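You operate a simulated robot arm through the tools that you are given. There is no shell and no other tool. Be economical: measure what you need, move in short steps, check, and stop when the job is done.

You run a simulated robot arm. Do the job below in one go: nothing can be reset, and whatever is moved stays where it is left.

TASK
Shut the spare drawer under the bank panel.

Only the result counts: the job must be done as asked and must still hold three seconds after the hand-in. Knocking over, shifting, dropping, spilling or breaking anything else fails it.

THE ROBOT
A 6-joint arm with a two-finger parallel gripper on a trunk, on a base that drives. Base frame: it is fixed to the floor where the robot stands at the start and does not move with it; the origin is under the middle of the robot, x ahead of it, y to its left, z up. Units: m, rad, N and s.
With the tool pointing down near the work surface it reaches from about 0.48 to 0.88 m from the robot's upright axis, wherever it stands. Its first joint turns from -2.007 to 2.007 rad. Places, roughly: spare drawer under the bank panel [0.7, 0.1, 0.7]. Payload 4.2 kg.
The TCP is the grasp point between the finger pads, 0.023 m short of the fingertips. In the tool frame z runs along the fingers and y along their closing line. Largest opening 0.094 m; finger width 0.038, thickness 0.01; the body of the gripper, 0.054 by 0.096 m, starts 0.039 m behind the TCP.
Orientation is that of the tool frame in the base frame, as [roll, pitch, yaw] about the fixed x, y, z axes, in that order (R = Rz(yaw) Ry(pitch) Rx(roll)). With the fingers straight down and closing along the base's y, the tool's x points along the base's -x, its y along +y and its z along -z.

THE INTERFACE
- The arm moves only by the tool play_rows. Its argument "steps" is a list of rows, each a list of 7 numbers: the shift along the tool's x, y, z in m, then the turn, a rotation vector about the tool's x, y, z in rad, then the opening in per cent of the stroke, from 0 (shut) to 100 (fully open). In form: [[x, y, z, ax, ay, az, grip], ...]. A call has 1 to 8 rows; each row is the pose to reach, as a shift and turn from the pose commanded when the call began, along the tool's axes at that moment. A row lasts 0.2 s, in which the tool goes at most 0.05 m and 0.15 rad; a call with a longer step from one row to the next is refused whole, and so is a gripper value outside its range. Where a pose cannot be reached the arm comes as near as it can. A force on the tool above 40 N (or 10 N above the force at the start of the call, whichever is more), or a blocked arm, ends the call early, and 0.2 s more pass. Each finger travels about 0.108 m/s and halts on what it meets, pressing with about 20 N; the grip force reading is that of the motor and also rises with nothing between the fingers. The clock runs only during rows and for 0.2 s after the last one: add rows that repeat a pose to give the fingers time. The reply holds the time, the measured pose of the TCP, the force on the tool along the base axes, the opening and the grip force, in the units named above and with some noise.
- Cameras (640 x 400 px; columns grow to the right, rows downward): "scene" is now at [0.2348, 0.1763, 1.2314]; the picture's right is [-0.24, -0.97, 0.00], its down [-0.58, 0.14, -0.80] and it looks along [0.78, -0.19, -0.60] (base axes); focal length 253 px, centre (320, 200). "wrist" rides on the gripper at [0.086, 0.016, -0.074] in the tool frame; the picture's right is [-0.18, 0.98, 0.00], its down [-0.58, -0.11, -0.81] and it looks along [-0.79, -0.15, 0.59] (tool axes); focal length 243 px, centre (320, 200). There is no depth. A picture from a camera that has moved, and an enlarged one, comes with that camera's place and axes in the base frame and with its lens. The place of the scene camera against the robot may be out by one fixed shift of up to 0.018 m in any direction.
- snapshot(camera): a new picture of that camera. It takes no simulated time.
- move_column(by): slides the trunk up (or, below 0, down) by that many m; the arm and the scene camera ride with it, the base frame stays. It gives what a move gives, with no picture.
- roll_base(legs): drives the robot by 1 to 6 legs, each [ahead, turn to the left] in m and rad, along the robot's own axes; the way and the turn of a leg run together, so that a leg with both is an arc; at most 1.5 m and 3.142 rad a leg. The arm and the cameras ride along, it lands a little off, and it stops where it bumps. It gives what a move gives.
- head_to(pan, tilt): turns the head with the scene camera to pan (to the left, within 1.396 rad either way) and tilt (down, from -0.506 to 1.204), counted from straight ahead of the robot. It gives what a move gives.
- enlarge(camera, box): a new picture of the part [left, top, right, bottom] of that camera's present view, enlarged. It takes no simulated time.
- job_done(): hands the job in; it is judged then, once.

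Go step by step. Nothing tells you exact positions but the pictures and the camera data: compare them with the known pose of the tool, close in by small moves and look again before you grip or let go. The budget is 120 turns and 98 pictures, counting those below and the enlarged ones. Unless the task says otherwise, let go and move clear before handing in, and close with one line.

The tools are called after "Call:" as a command line: name --pt "numbers of a row" for each row, then --argument value for the rest, lists and objects as JSON in quotes. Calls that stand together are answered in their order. play_rows: Moves the arm, as the interface text tells. Its arguments: {"type":"object","properties":{"steps":{"type":"array","items":{"type":"array","items":{"type":"number"}}}},"required":["steps"]} The other tools are called the same way: move_column (by) slides the trunk up or down; roll_base (legs) drives the base; head_to (pan, tilt) turns the head that bears the scene camera; snapshot (camera) takes a picture; enlarge (camera, box) takes an enlarged picture of a part of a camera's view; job_done () hands the job in.

At the start:

```text
t: 0.0
tcp_pos: [0.4865, 0.1202, 1.0196]
ee_rot: [3.141, -0.001, 3.141]
wrist_force: [0.3, 0.3, 0.4]
finger_gap: 0.0941
gripper_force: 0.1
trunk travel left (down, up): [-0.575, 0.415]
robot x, y, heading: [0.0018, 0.0021, -0.001]
head pan, tilt: [-0.241, 0.644]
```

scene: 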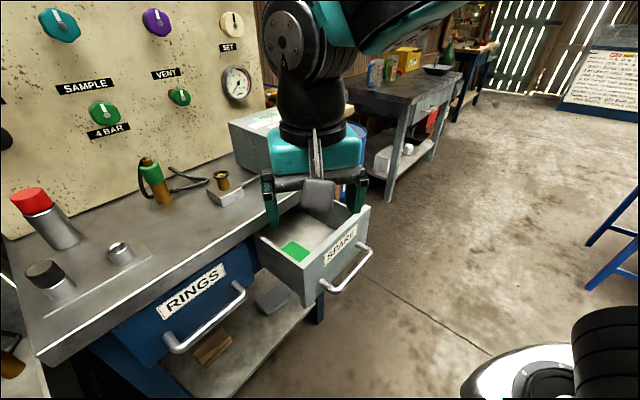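
wrist: 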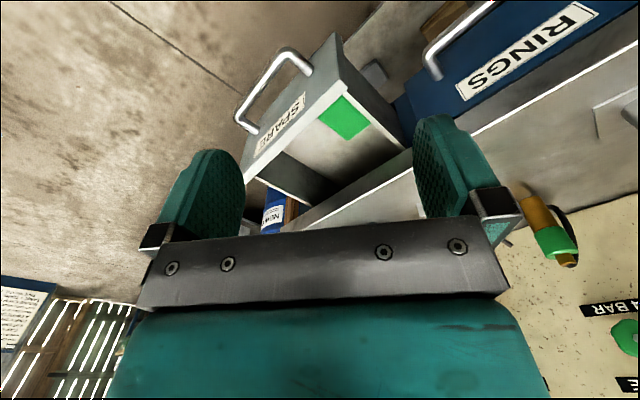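

The SPARE drawer stands pulled out beneath the gripper, at the right end of the bench. I'll look closer to see what it holds and what could block it.

Call:
enlarge --camera "scene" --box '[200, 90, 400, 330]'

Call:
enlarge --camera "wrist" --box '[200, 0, 460, 240]'

```text
1.67 times, centred on (300, 210) of scene
camera zoom: at [0.2348, 0.1763, 1.2314], right [-0.24, -0.97, 0.0], down [-0.58, 0.14, -0.8], along [0.78, -0.19, -0.6], focal length 422 px, centre (353, 183)
```

zoom: 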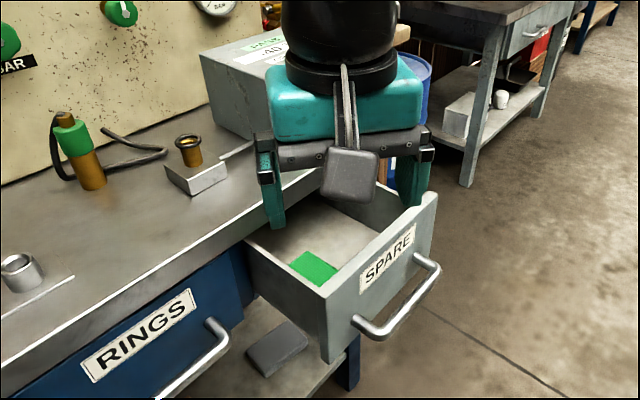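

```text
1.67 times, centred on (330, 120) of wrist
camera zoom: at [0.4012, 0.1359, 1.0938], right [0.18, 0.98, 0.0], down [0.58, -0.11, 0.81], along [0.79, -0.15, -0.59], focal length 404 px, centre (303, 333)
```

zoom: 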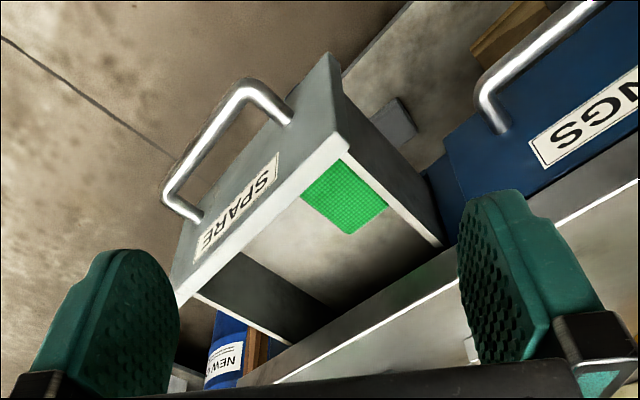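

The drawer is empty except for a flat green patch. The depth is still vague, so I'll slide the hand to the right, well above everything, for a second wrist view.

Call:
play_rows --pt "0 -0.05 0 0 0 0 100" --pt "0 -0.1 0 0 0 0 60" --pt "0 -0.15 0 0 0 0 20" --pt "0 -0.2 0 0 0 0 0" --pt "0 -0.25 0 0 0 0 0" --pt "0 -0.25 0 0 0 0 0"

Call:
snapshot --camera "wrist"

Call:
snapshot --camera "scene"

```text
t: 1.4
tcp_pos: [0.4865, -0.1322, 1.0177]
ee_rot: [-3.141, 0.0, 3.141]
wrist_force: [0.4, 0.5, -0.4]
finger_gap: 0.0
gripper_force: 20.2
trunk travel left (down, up): [-0.575, 0.415]
robot x, y, heading: [-0.0014, 0.0017, -0.0]
head pan, tilt: [-0.241, 0.644]
```

```text
93 pictures are left
camera wrist: at [0.4, -0.117, 1.0936], right [0.18, 0.98, 0.0], down [0.58, -0.11, 0.81], along [0.79, -0.15, -0.59], focal length 243 px, centre (320, 200)
```

wrist: 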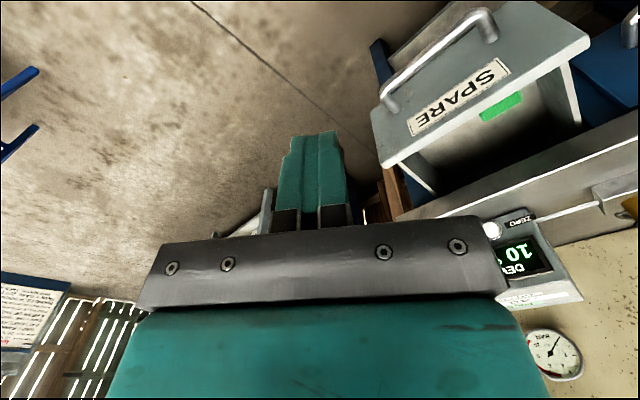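

```text
92 pictures are left
camera scene: at [0.2348, 0.1763, 1.2314], right [-0.24, -0.97, 0.0], down [-0.58, 0.14, -0.8], along [0.78, -0.19, -0.6], focal length 253 px, centre (320, 200)
```

scene: 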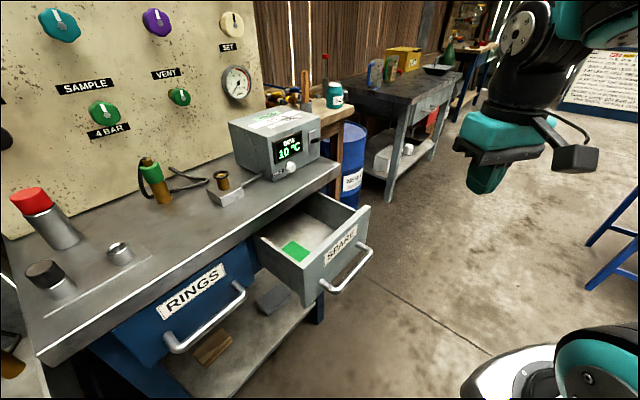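

The two wrist views put the handle bar at about (0.54, 0.06) to (0.63, -0.05), z 0.72. The drawer front faces the robot and the way in is along about (0.8, 0.6), with roughly 0.14 m to go. I'll turn the closed fingers to that line and set them in front of the handle's middle.

Call:
play_rows --pt "-0.01 0.02 0 0 0 -0.13 0" --pt "-0.02 0.04 0 0 0 -0.26 0" --pt "-0.03 0.06 0 0 0 -0.39 0" --pt "-0.035 0.08 0 0 0 -0.52 0" --pt "-0.037 0.092 0 0 0 -0.647 0" --pt "-0.037 0.092 0 0 0 -0.647 0"

Call:
play_rows --pt "0 0 0.05 0 0 0 0" --pt "0 0 0.1 0 0 0 0" --pt "0 0 0.15 0 0 0 0" --pt "0 0 0.15 0 0 0 0"

Call:
snapshot --camera "wrist"

Call:
snapshot --camera "scene"

```text
t: 2.8
tcp_pos: [0.525, -0.0383, 1.0197]
ee_rot: [-3.142, 0.0, -2.493]
wrist_force: [-0.4, -0.4, -0.4]
finger_gap: 0.0003
gripper_force: 20.5
trunk travel left (down, up): [-0.575, 0.415]
robot x, y, heading: [-0.0004, 0.0006, 0.002]
head pan, tilt: [-0.241, 0.644]
```

```text
t: 3.8
tcp_pos: [0.5249, -0.0374, 0.871]
ee_rot: [-3.14, 0.0, -2.497]
wrist_force: [-0.4, 0.5, -1.1]
finger_gap: 0.0
gripper_force: 19.7
trunk travel left (down, up): [-0.575, 0.415]
robot x, y, heading: [-0.0023, 0.0028, 0.007]
head pan, tilt: [-0.241, 0.644]
```

```text
91 pictures are left
camera wrist: at [0.4456, -0.0776, 0.9452], right [-0.45, 0.9, 0.0], down [0.53, 0.26, 0.81], along [0.72, 0.36, -0.59], focal length 243 px, centre (320, 200)
```

wrist: 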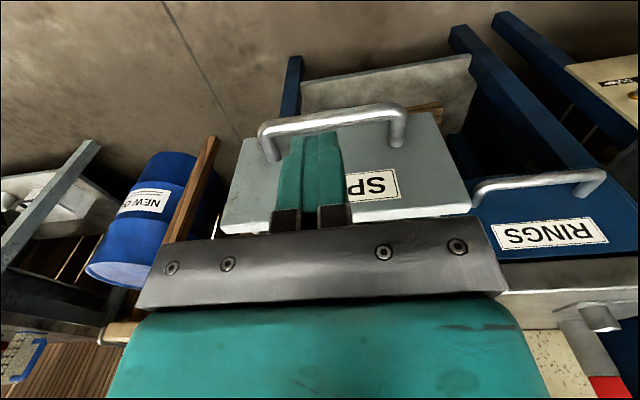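

```text
90 pictures are left
camera scene: at [0.2348, 0.1762, 1.2314], right [-0.24, -0.97, 0.0], down [-0.58, 0.14, -0.8], along [0.78, -0.19, -0.6], focal length 253 px, centre (320, 200)
```

scene: 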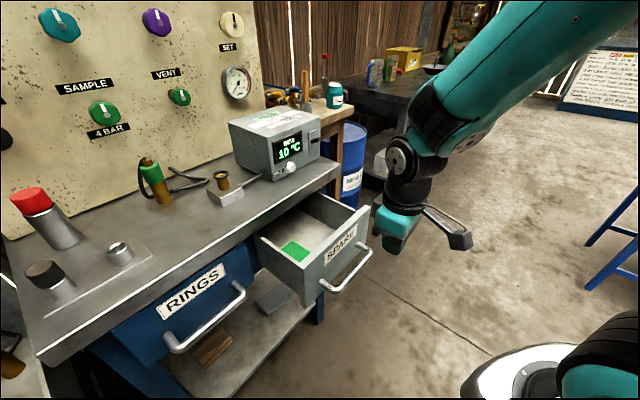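

The third view confirms the handle (middle near 0.585, 0.0, z 0.72), and the fingers stand clear in front of it. I'll lower to handle height.

Call:
play_rows --pt "0 0 0.05 0 0 0 0" --pt "0 0 0.1 0 0 0 0" --pt "0 0 0.155 0 0 0 0" --pt "0 0 0.155 0 0 0 0"

Call:
snapshot --camera "wrist"

Call:
snapshot --camera "scene"

```text
refused: row 3 steps farther than a row can; nothing moved
```

```text
89 pictures are left
camera wrist: at [0.4456, -0.0776, 0.9452], right [-0.45, 0.9, 0.0], down [0.53, 0.26, 0.81], along [0.72, 0.36, -0.59], focal length 243 px, centre (320, 200)
```

wrist: 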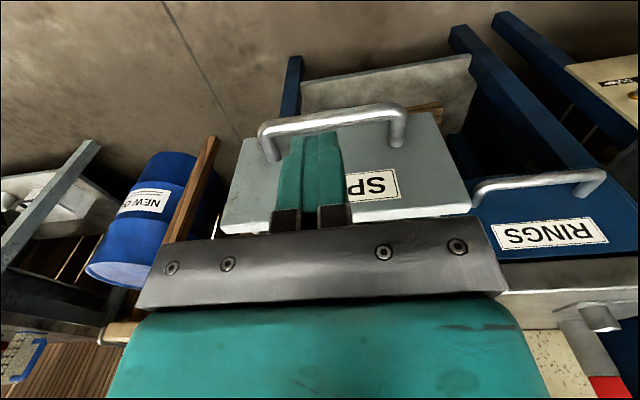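

```text
88 pictures are left
camera scene: at [0.2348, 0.1762, 1.2314], right [-0.24, -0.97, 0.0], down [-0.58, 0.14, -0.8], along [0.78, -0.19, -0.6], focal length 253 px, centre (320, 200)
```

scene: 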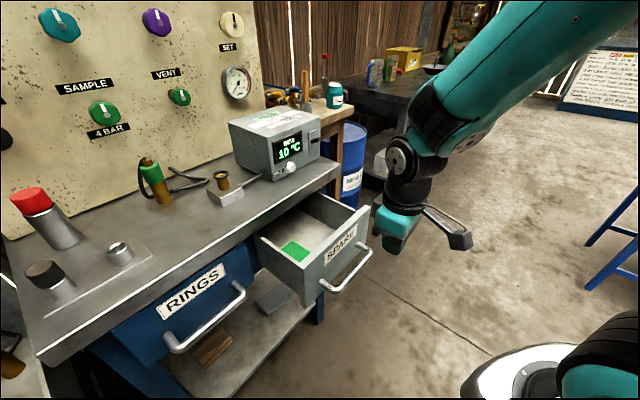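

One step was too long, so nothing moved. I'll lower again with an extra row.

Call:
play_rows --pt "0 0 0.04 0 0 0 0" --pt "0 0 0.08 0 0 0 0" --pt "0 0 0.12 0 0 0 0" --pt "0 0 0.157 0 0 0 0" --pt "0 0 0.157 0 0 0 0"

Call:
snapshot --camera "wrist"

Call:
snapshot --camera "scene"

```text
t: 5.0
tcp_pos: [0.5248, -0.0361, 0.7127]
ee_rot: [-3.141, 0.001, -2.496]
wrist_force: [0.5, -0.7, 0.3]
finger_gap: 0.0001
gripper_force: 20.3
trunk travel left (down, up): [-0.575, 0.415]
robot x, y, heading: [0.0018, 0.0019, 0.005]
head pan, tilt: [-0.241, 0.644]
```

```text
87 pictures are left
camera wrist: at [0.4463, -0.0761, 0.7875], right [-0.45, 0.9, 0.0], down [0.53, 0.26, 0.81], along [0.72, 0.36, -0.59], focal length 243 px, centre (320, 200)
```

wrist: 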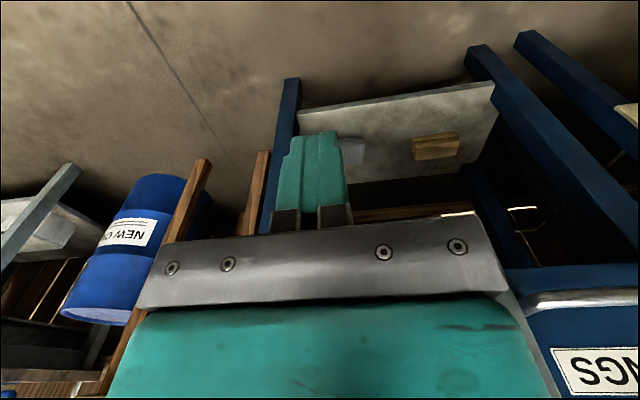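

```text
86 pictures are left
camera scene: at [0.2348, 0.1763, 1.2314], right [-0.24, -0.97, 0.0], down [-0.58, 0.14, -0.8], along [0.78, -0.19, -0.6], focal length 253 px, centre (320, 200)
```

scene: 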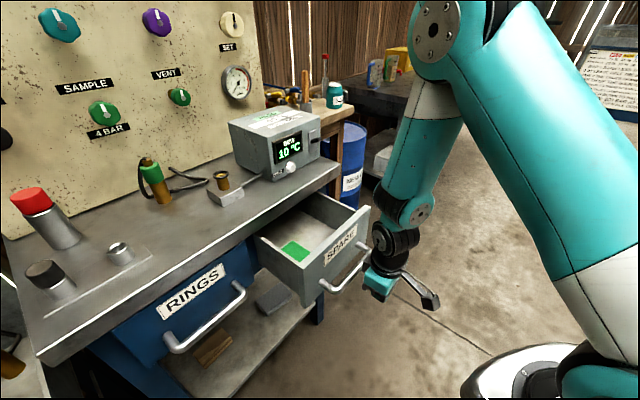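

The fingers are at handle height, just in front of it. I'll push along the closing line in small steps.

Call:
play_rows --pt "-0.02 0 0 0 0 0 0" --pt "-0.035 0 0 0 0 0 0" --pt "-0.05 0 0 0 0 0 0" --pt "-0.065 0 0 0 0 0 0" --pt "-0.08 0 0 0 0 0 0" --pt "-0.095 0 0 0 0 0 0"

Call:
snapshot --camera "scene"

```text
t: 6.4
tcp_pos: [0.602, 0.0206, 0.7121]
ee_rot: [-3.142, 0.003, -2.496]
wrist_force: [-0.5, 0.0, 0.7]
finger_gap: 0.0001
gripper_force: 20.0
trunk travel left (down, up): [-0.575, 0.415]
robot x, y, heading: [-0.0026, -0.001, 0.001]
head pan, tilt: [-0.241, 0.644]
```

```text
85 pictures are left
camera scene: at [0.2348, 0.1762, 1.2314], right [-0.24, -0.97, 0.0], down [-0.58, 0.14, -0.8], along [0.78, -0.19, -0.6], focal length 253 px, centre (320, 200)
```

scene: 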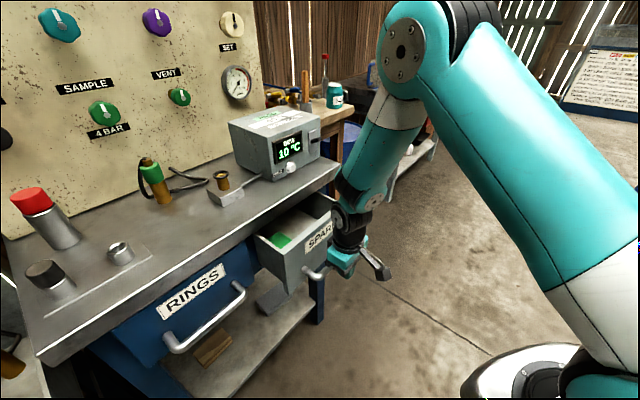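

The drawer is sliding in with almost no force. I'll push on.

Call:
play_rows --pt "-0.015 0 0 0 0 0 0" --pt "-0.03 0 0 0 0 0 0" --pt "-0.045 0 0 0 0 0 0" --pt "-0.06 0 0 0 0 0 0"

Call:
snapshot --camera "scene"

Call:
snapshot --camera "wrist"

```text
t: 7.4
tcp_pos: [0.6492, 0.0563, 0.7103]
ee_rot: [3.142, 0.001, -2.493]
wrist_force: [-0.4, -0.3, -0.1]
finger_gap: 0.0
gripper_force: 20.0
trunk travel left (down, up): [-0.575, 0.415]
robot x, y, heading: [-0.0022, -0.0005, -0.001]
head pan, tilt: [-0.241, 0.644]
```

```text
84 pictures are left
camera scene: at [0.2348, 0.1762, 1.2314], right [-0.24, -0.97, 0.0], down [-0.58, 0.14, -0.8], along [0.78, -0.19, -0.6], focal length 253 px, centre (320, 200)
```

scene: 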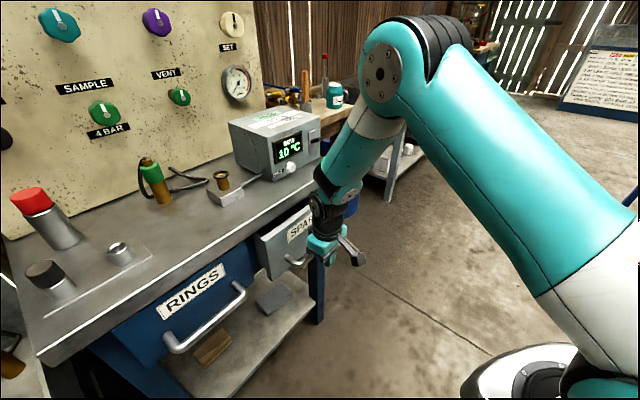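

```text
83 pictures are left
camera wrist: at [0.5698, 0.0159, 0.7862], right [-0.45, 0.89, 0.0], down [0.53, 0.26, 0.81], along [0.72, 0.36, -0.59], focal length 243 px, centre (320, 200)
```

wrist: 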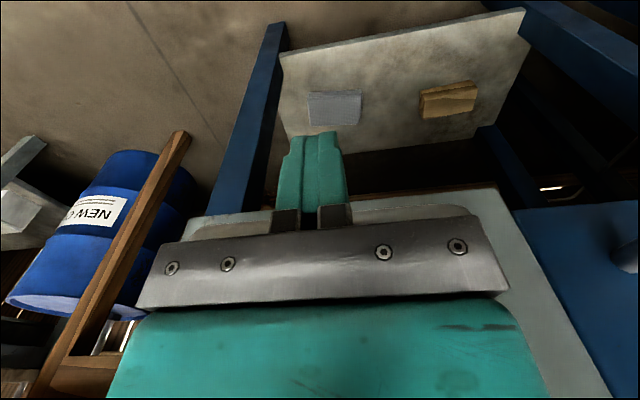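

It's nearly in; I'll take finer steps now until it meets its stop.

Call:
play_rows --pt "-0.006 0 0 0 0 0 0" --pt "-0.012 0 0 0 0 0 0" --pt "-0.018 0 0 0 0 0 0" --pt "-0.024 0 0 0 0 0 0" --pt "-0.03 0 0 0 0 0 0"

Call:
enlarge --camera "scene" --box '[200, 130, 400, 310]'

```text
t: 8.6
tcp_pos: [0.6717, 0.0734, 0.7112]
ee_rot: [3.141, 0.0, -2.495]
wrist_force: [-0.1, -0.6, 0.9]
finger_gap: 0.0
gripper_force: 20.0
trunk travel left (down, up): [-0.575, 0.415]
robot x, y, heading: [0.0006, 0.0009, -0.003]
head pan, tilt: [-0.241, 0.644]
```

```text
2.22 times, centred on (300, 220) of scene
camera zoom: at [0.2348, 0.1762, 1.2314], right [-0.24, -0.97, 0.0], down [-0.58, 0.14, -0.8], along [0.78, -0.19, -0.6], focal length 563 px, centre (364, 156)
```

zoom: 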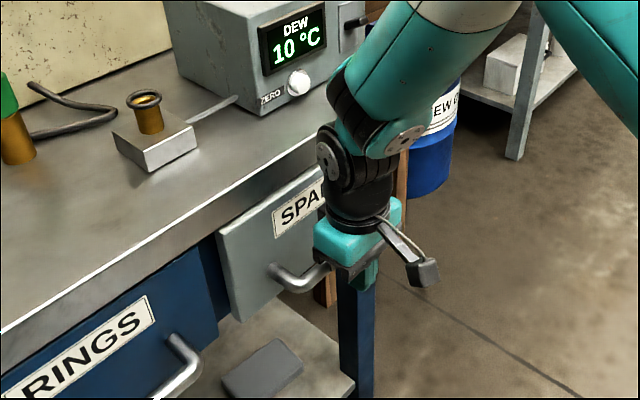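

No stop yet, and the panel still stands a little proud. I'll keep going in fine steps.

Call:
play_rows --pt "-0.005 0 0 0 0 0 0" --pt "-0.01 0 0 0 0 0 0" --pt "-0.015 0 0 0 0 0 0" --pt "-0.02 0 0 0 0 0 0"

Call:
enlarge --camera "scene" --box '[200, 130, 400, 310]'

```text
t: 9.4
tcp_pos: [0.6772, 0.0777, 0.7091]
ee_rot: [3.138, -0.017, -2.497]
wrist_force: [-6.7, -3.5, 2.0]
finger_gap: 0.0
gripper_force: 19.9
trunk travel left (down, up): [-0.575, 0.415]
robot x, y, heading: [-0.0017, 0.0017, -0.0]
head pan, tilt: [-0.241, 0.644]
stopped in row 3: the force on the tool passed its limit (the readings are from after the stop); the commanded pose is now the measured one
```

```text
2.22 times, centred on (300, 220) of scene
camera zoom: at [0.2345, 0.1758, 1.2313], right [-0.24, -0.97, 0.0], down [-0.58, 0.14, -0.8], along [0.78, -0.19, -0.6], focal length 563 px, centre (364, 156)
```

zoom: 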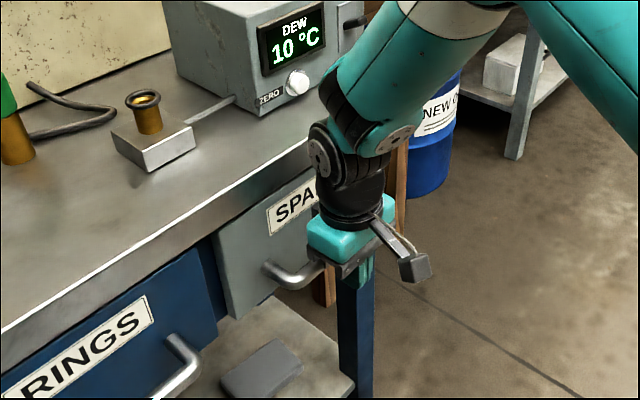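

Something stopped the push: either the drawer's end stop or the wrist meeting the bench edge. I'll back straight off and look.

Call:
play_rows --pt "0.03 0 0 0 0 0 0" --pt "0.06 0 0 0 0 0 0" --pt "0.1 0 0 0 0 0 0" --pt "0.14 0 0 0 0 0 0" --pt "0.14 0 -0.05 0 0 0 0" --pt "0.14 0 -0.1 0 0 0 0" --pt "0.14 0 -0.1 0 0 0 0"

Call:
enlarge --camera "scene" --box '[200, 130, 400, 310]'

Call:
snapshot --camera "wrist"

```text
t: 11.0
tcp_pos: [0.5696, -0.0058, 0.8132]
ee_rot: [3.137, -0.016, -2.498]
wrist_force: [0.4, -0.7, 0.5]
finger_gap: 0.0001
gripper_force: 20.4
trunk travel left (down, up): [-0.575, 0.415]
robot x, y, heading: [-0.0029, -0.0014, 0.001]
head pan, tilt: [-0.241, 0.644]
```

```text
2.22 times, centred on (300, 220) of scene
camera zoom: at [0.2348, 0.176, 1.2314], right [-0.24, -0.97, 0.0], down [-0.58, 0.14, -0.8], along [0.78, -0.19, -0.6], focal length 563 px, centre (364, 156)
```

zoom: 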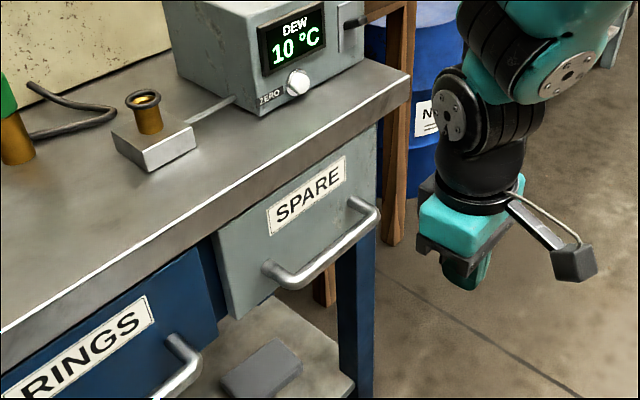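

```text
79 pictures are left
camera wrist: at [0.4897, -0.0441, 0.8899], right [-0.44, 0.9, 0.0], down [0.54, 0.27, 0.8], along [0.71, 0.35, -0.6], focal length 243 px, centre (320, 200)
```

wrist: 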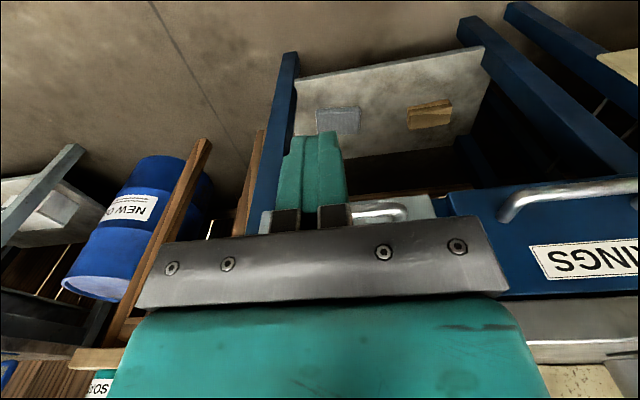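

The drawer is in or nearly so. I'll lift the hand to compare its front with the RINGS front and the bench edge from above.

Call:
play_rows --pt "0.02 0 -0.045 0 0 0 0" --pt "0.02 0 -0.09 0 0 0 0" --pt "0.02 0 -0.135 0 0 0 0" --pt "0.02 0 -0.18 0 0 0 0" --pt "0.02 0 -0.22 0 0 0 0" --pt "0.02 0 -0.22 0 0 0 0"

Call:
snapshot --camera "wrist"

Call:
enlarge --camera "scene" --box '[240, 150, 340, 270]'

```text
t: 12.4
tcp_pos: [0.5571, -0.0156, 1.0342]
ee_rot: [3.138, -0.017, -2.498]
wrist_force: [0.4, 0.1, -0.4]
finger_gap: 0.0002
gripper_force: 19.9
trunk travel left (down, up): [-0.575, 0.415]
robot x, y, heading: [0.0, 0.0008, 0.003]
head pan, tilt: [-0.241, 0.644]
```

```text
78 pictures are left
camera wrist: at [0.4801, -0.0551, 1.11], right [-0.44, 0.9, 0.0], down [0.54, 0.27, 0.8], along [0.71, 0.35, -0.6], focal length 243 px, centre (320, 200)
```

wrist: 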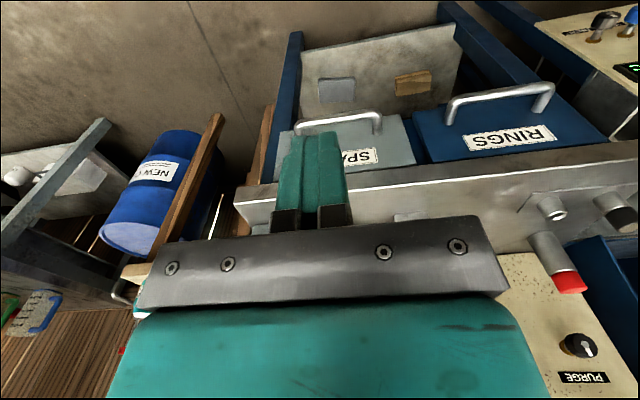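

```text
3.33 times, centred on (290, 210) of scene
camera zoom: at [0.2348, 0.176, 1.2314], right [-0.24, -0.97, 0.0], down [-0.58, 0.14, -0.8], along [0.78, -0.19, -0.6], focal length 844 px, centre (420, 167)
```

zoom: 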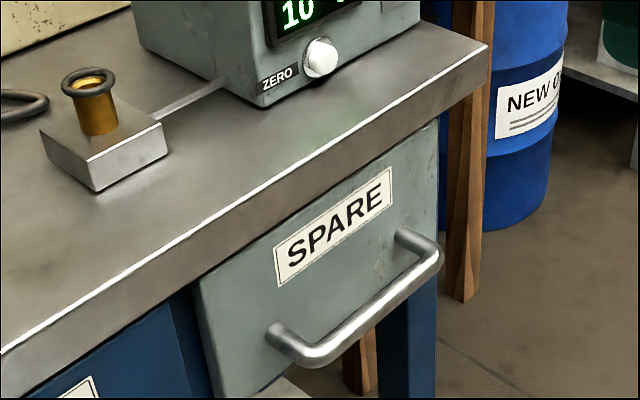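

With its handle bar level with that of the shut RINGS drawer (both about 0.617 m along the closing line), the SPARE front sits right under the bench edge. It ended on a firm stop after sliding freely, it did not spring back, and the hand is clear, so I hand in.

Call:
job_done

```text
The job is handed in.
```

I shut the SPARE drawer under the bank panel: it slid freely to a firm stop and its handle lines up with the RINGS drawer's. The arm is clear, and the pictures show nothing else moved.
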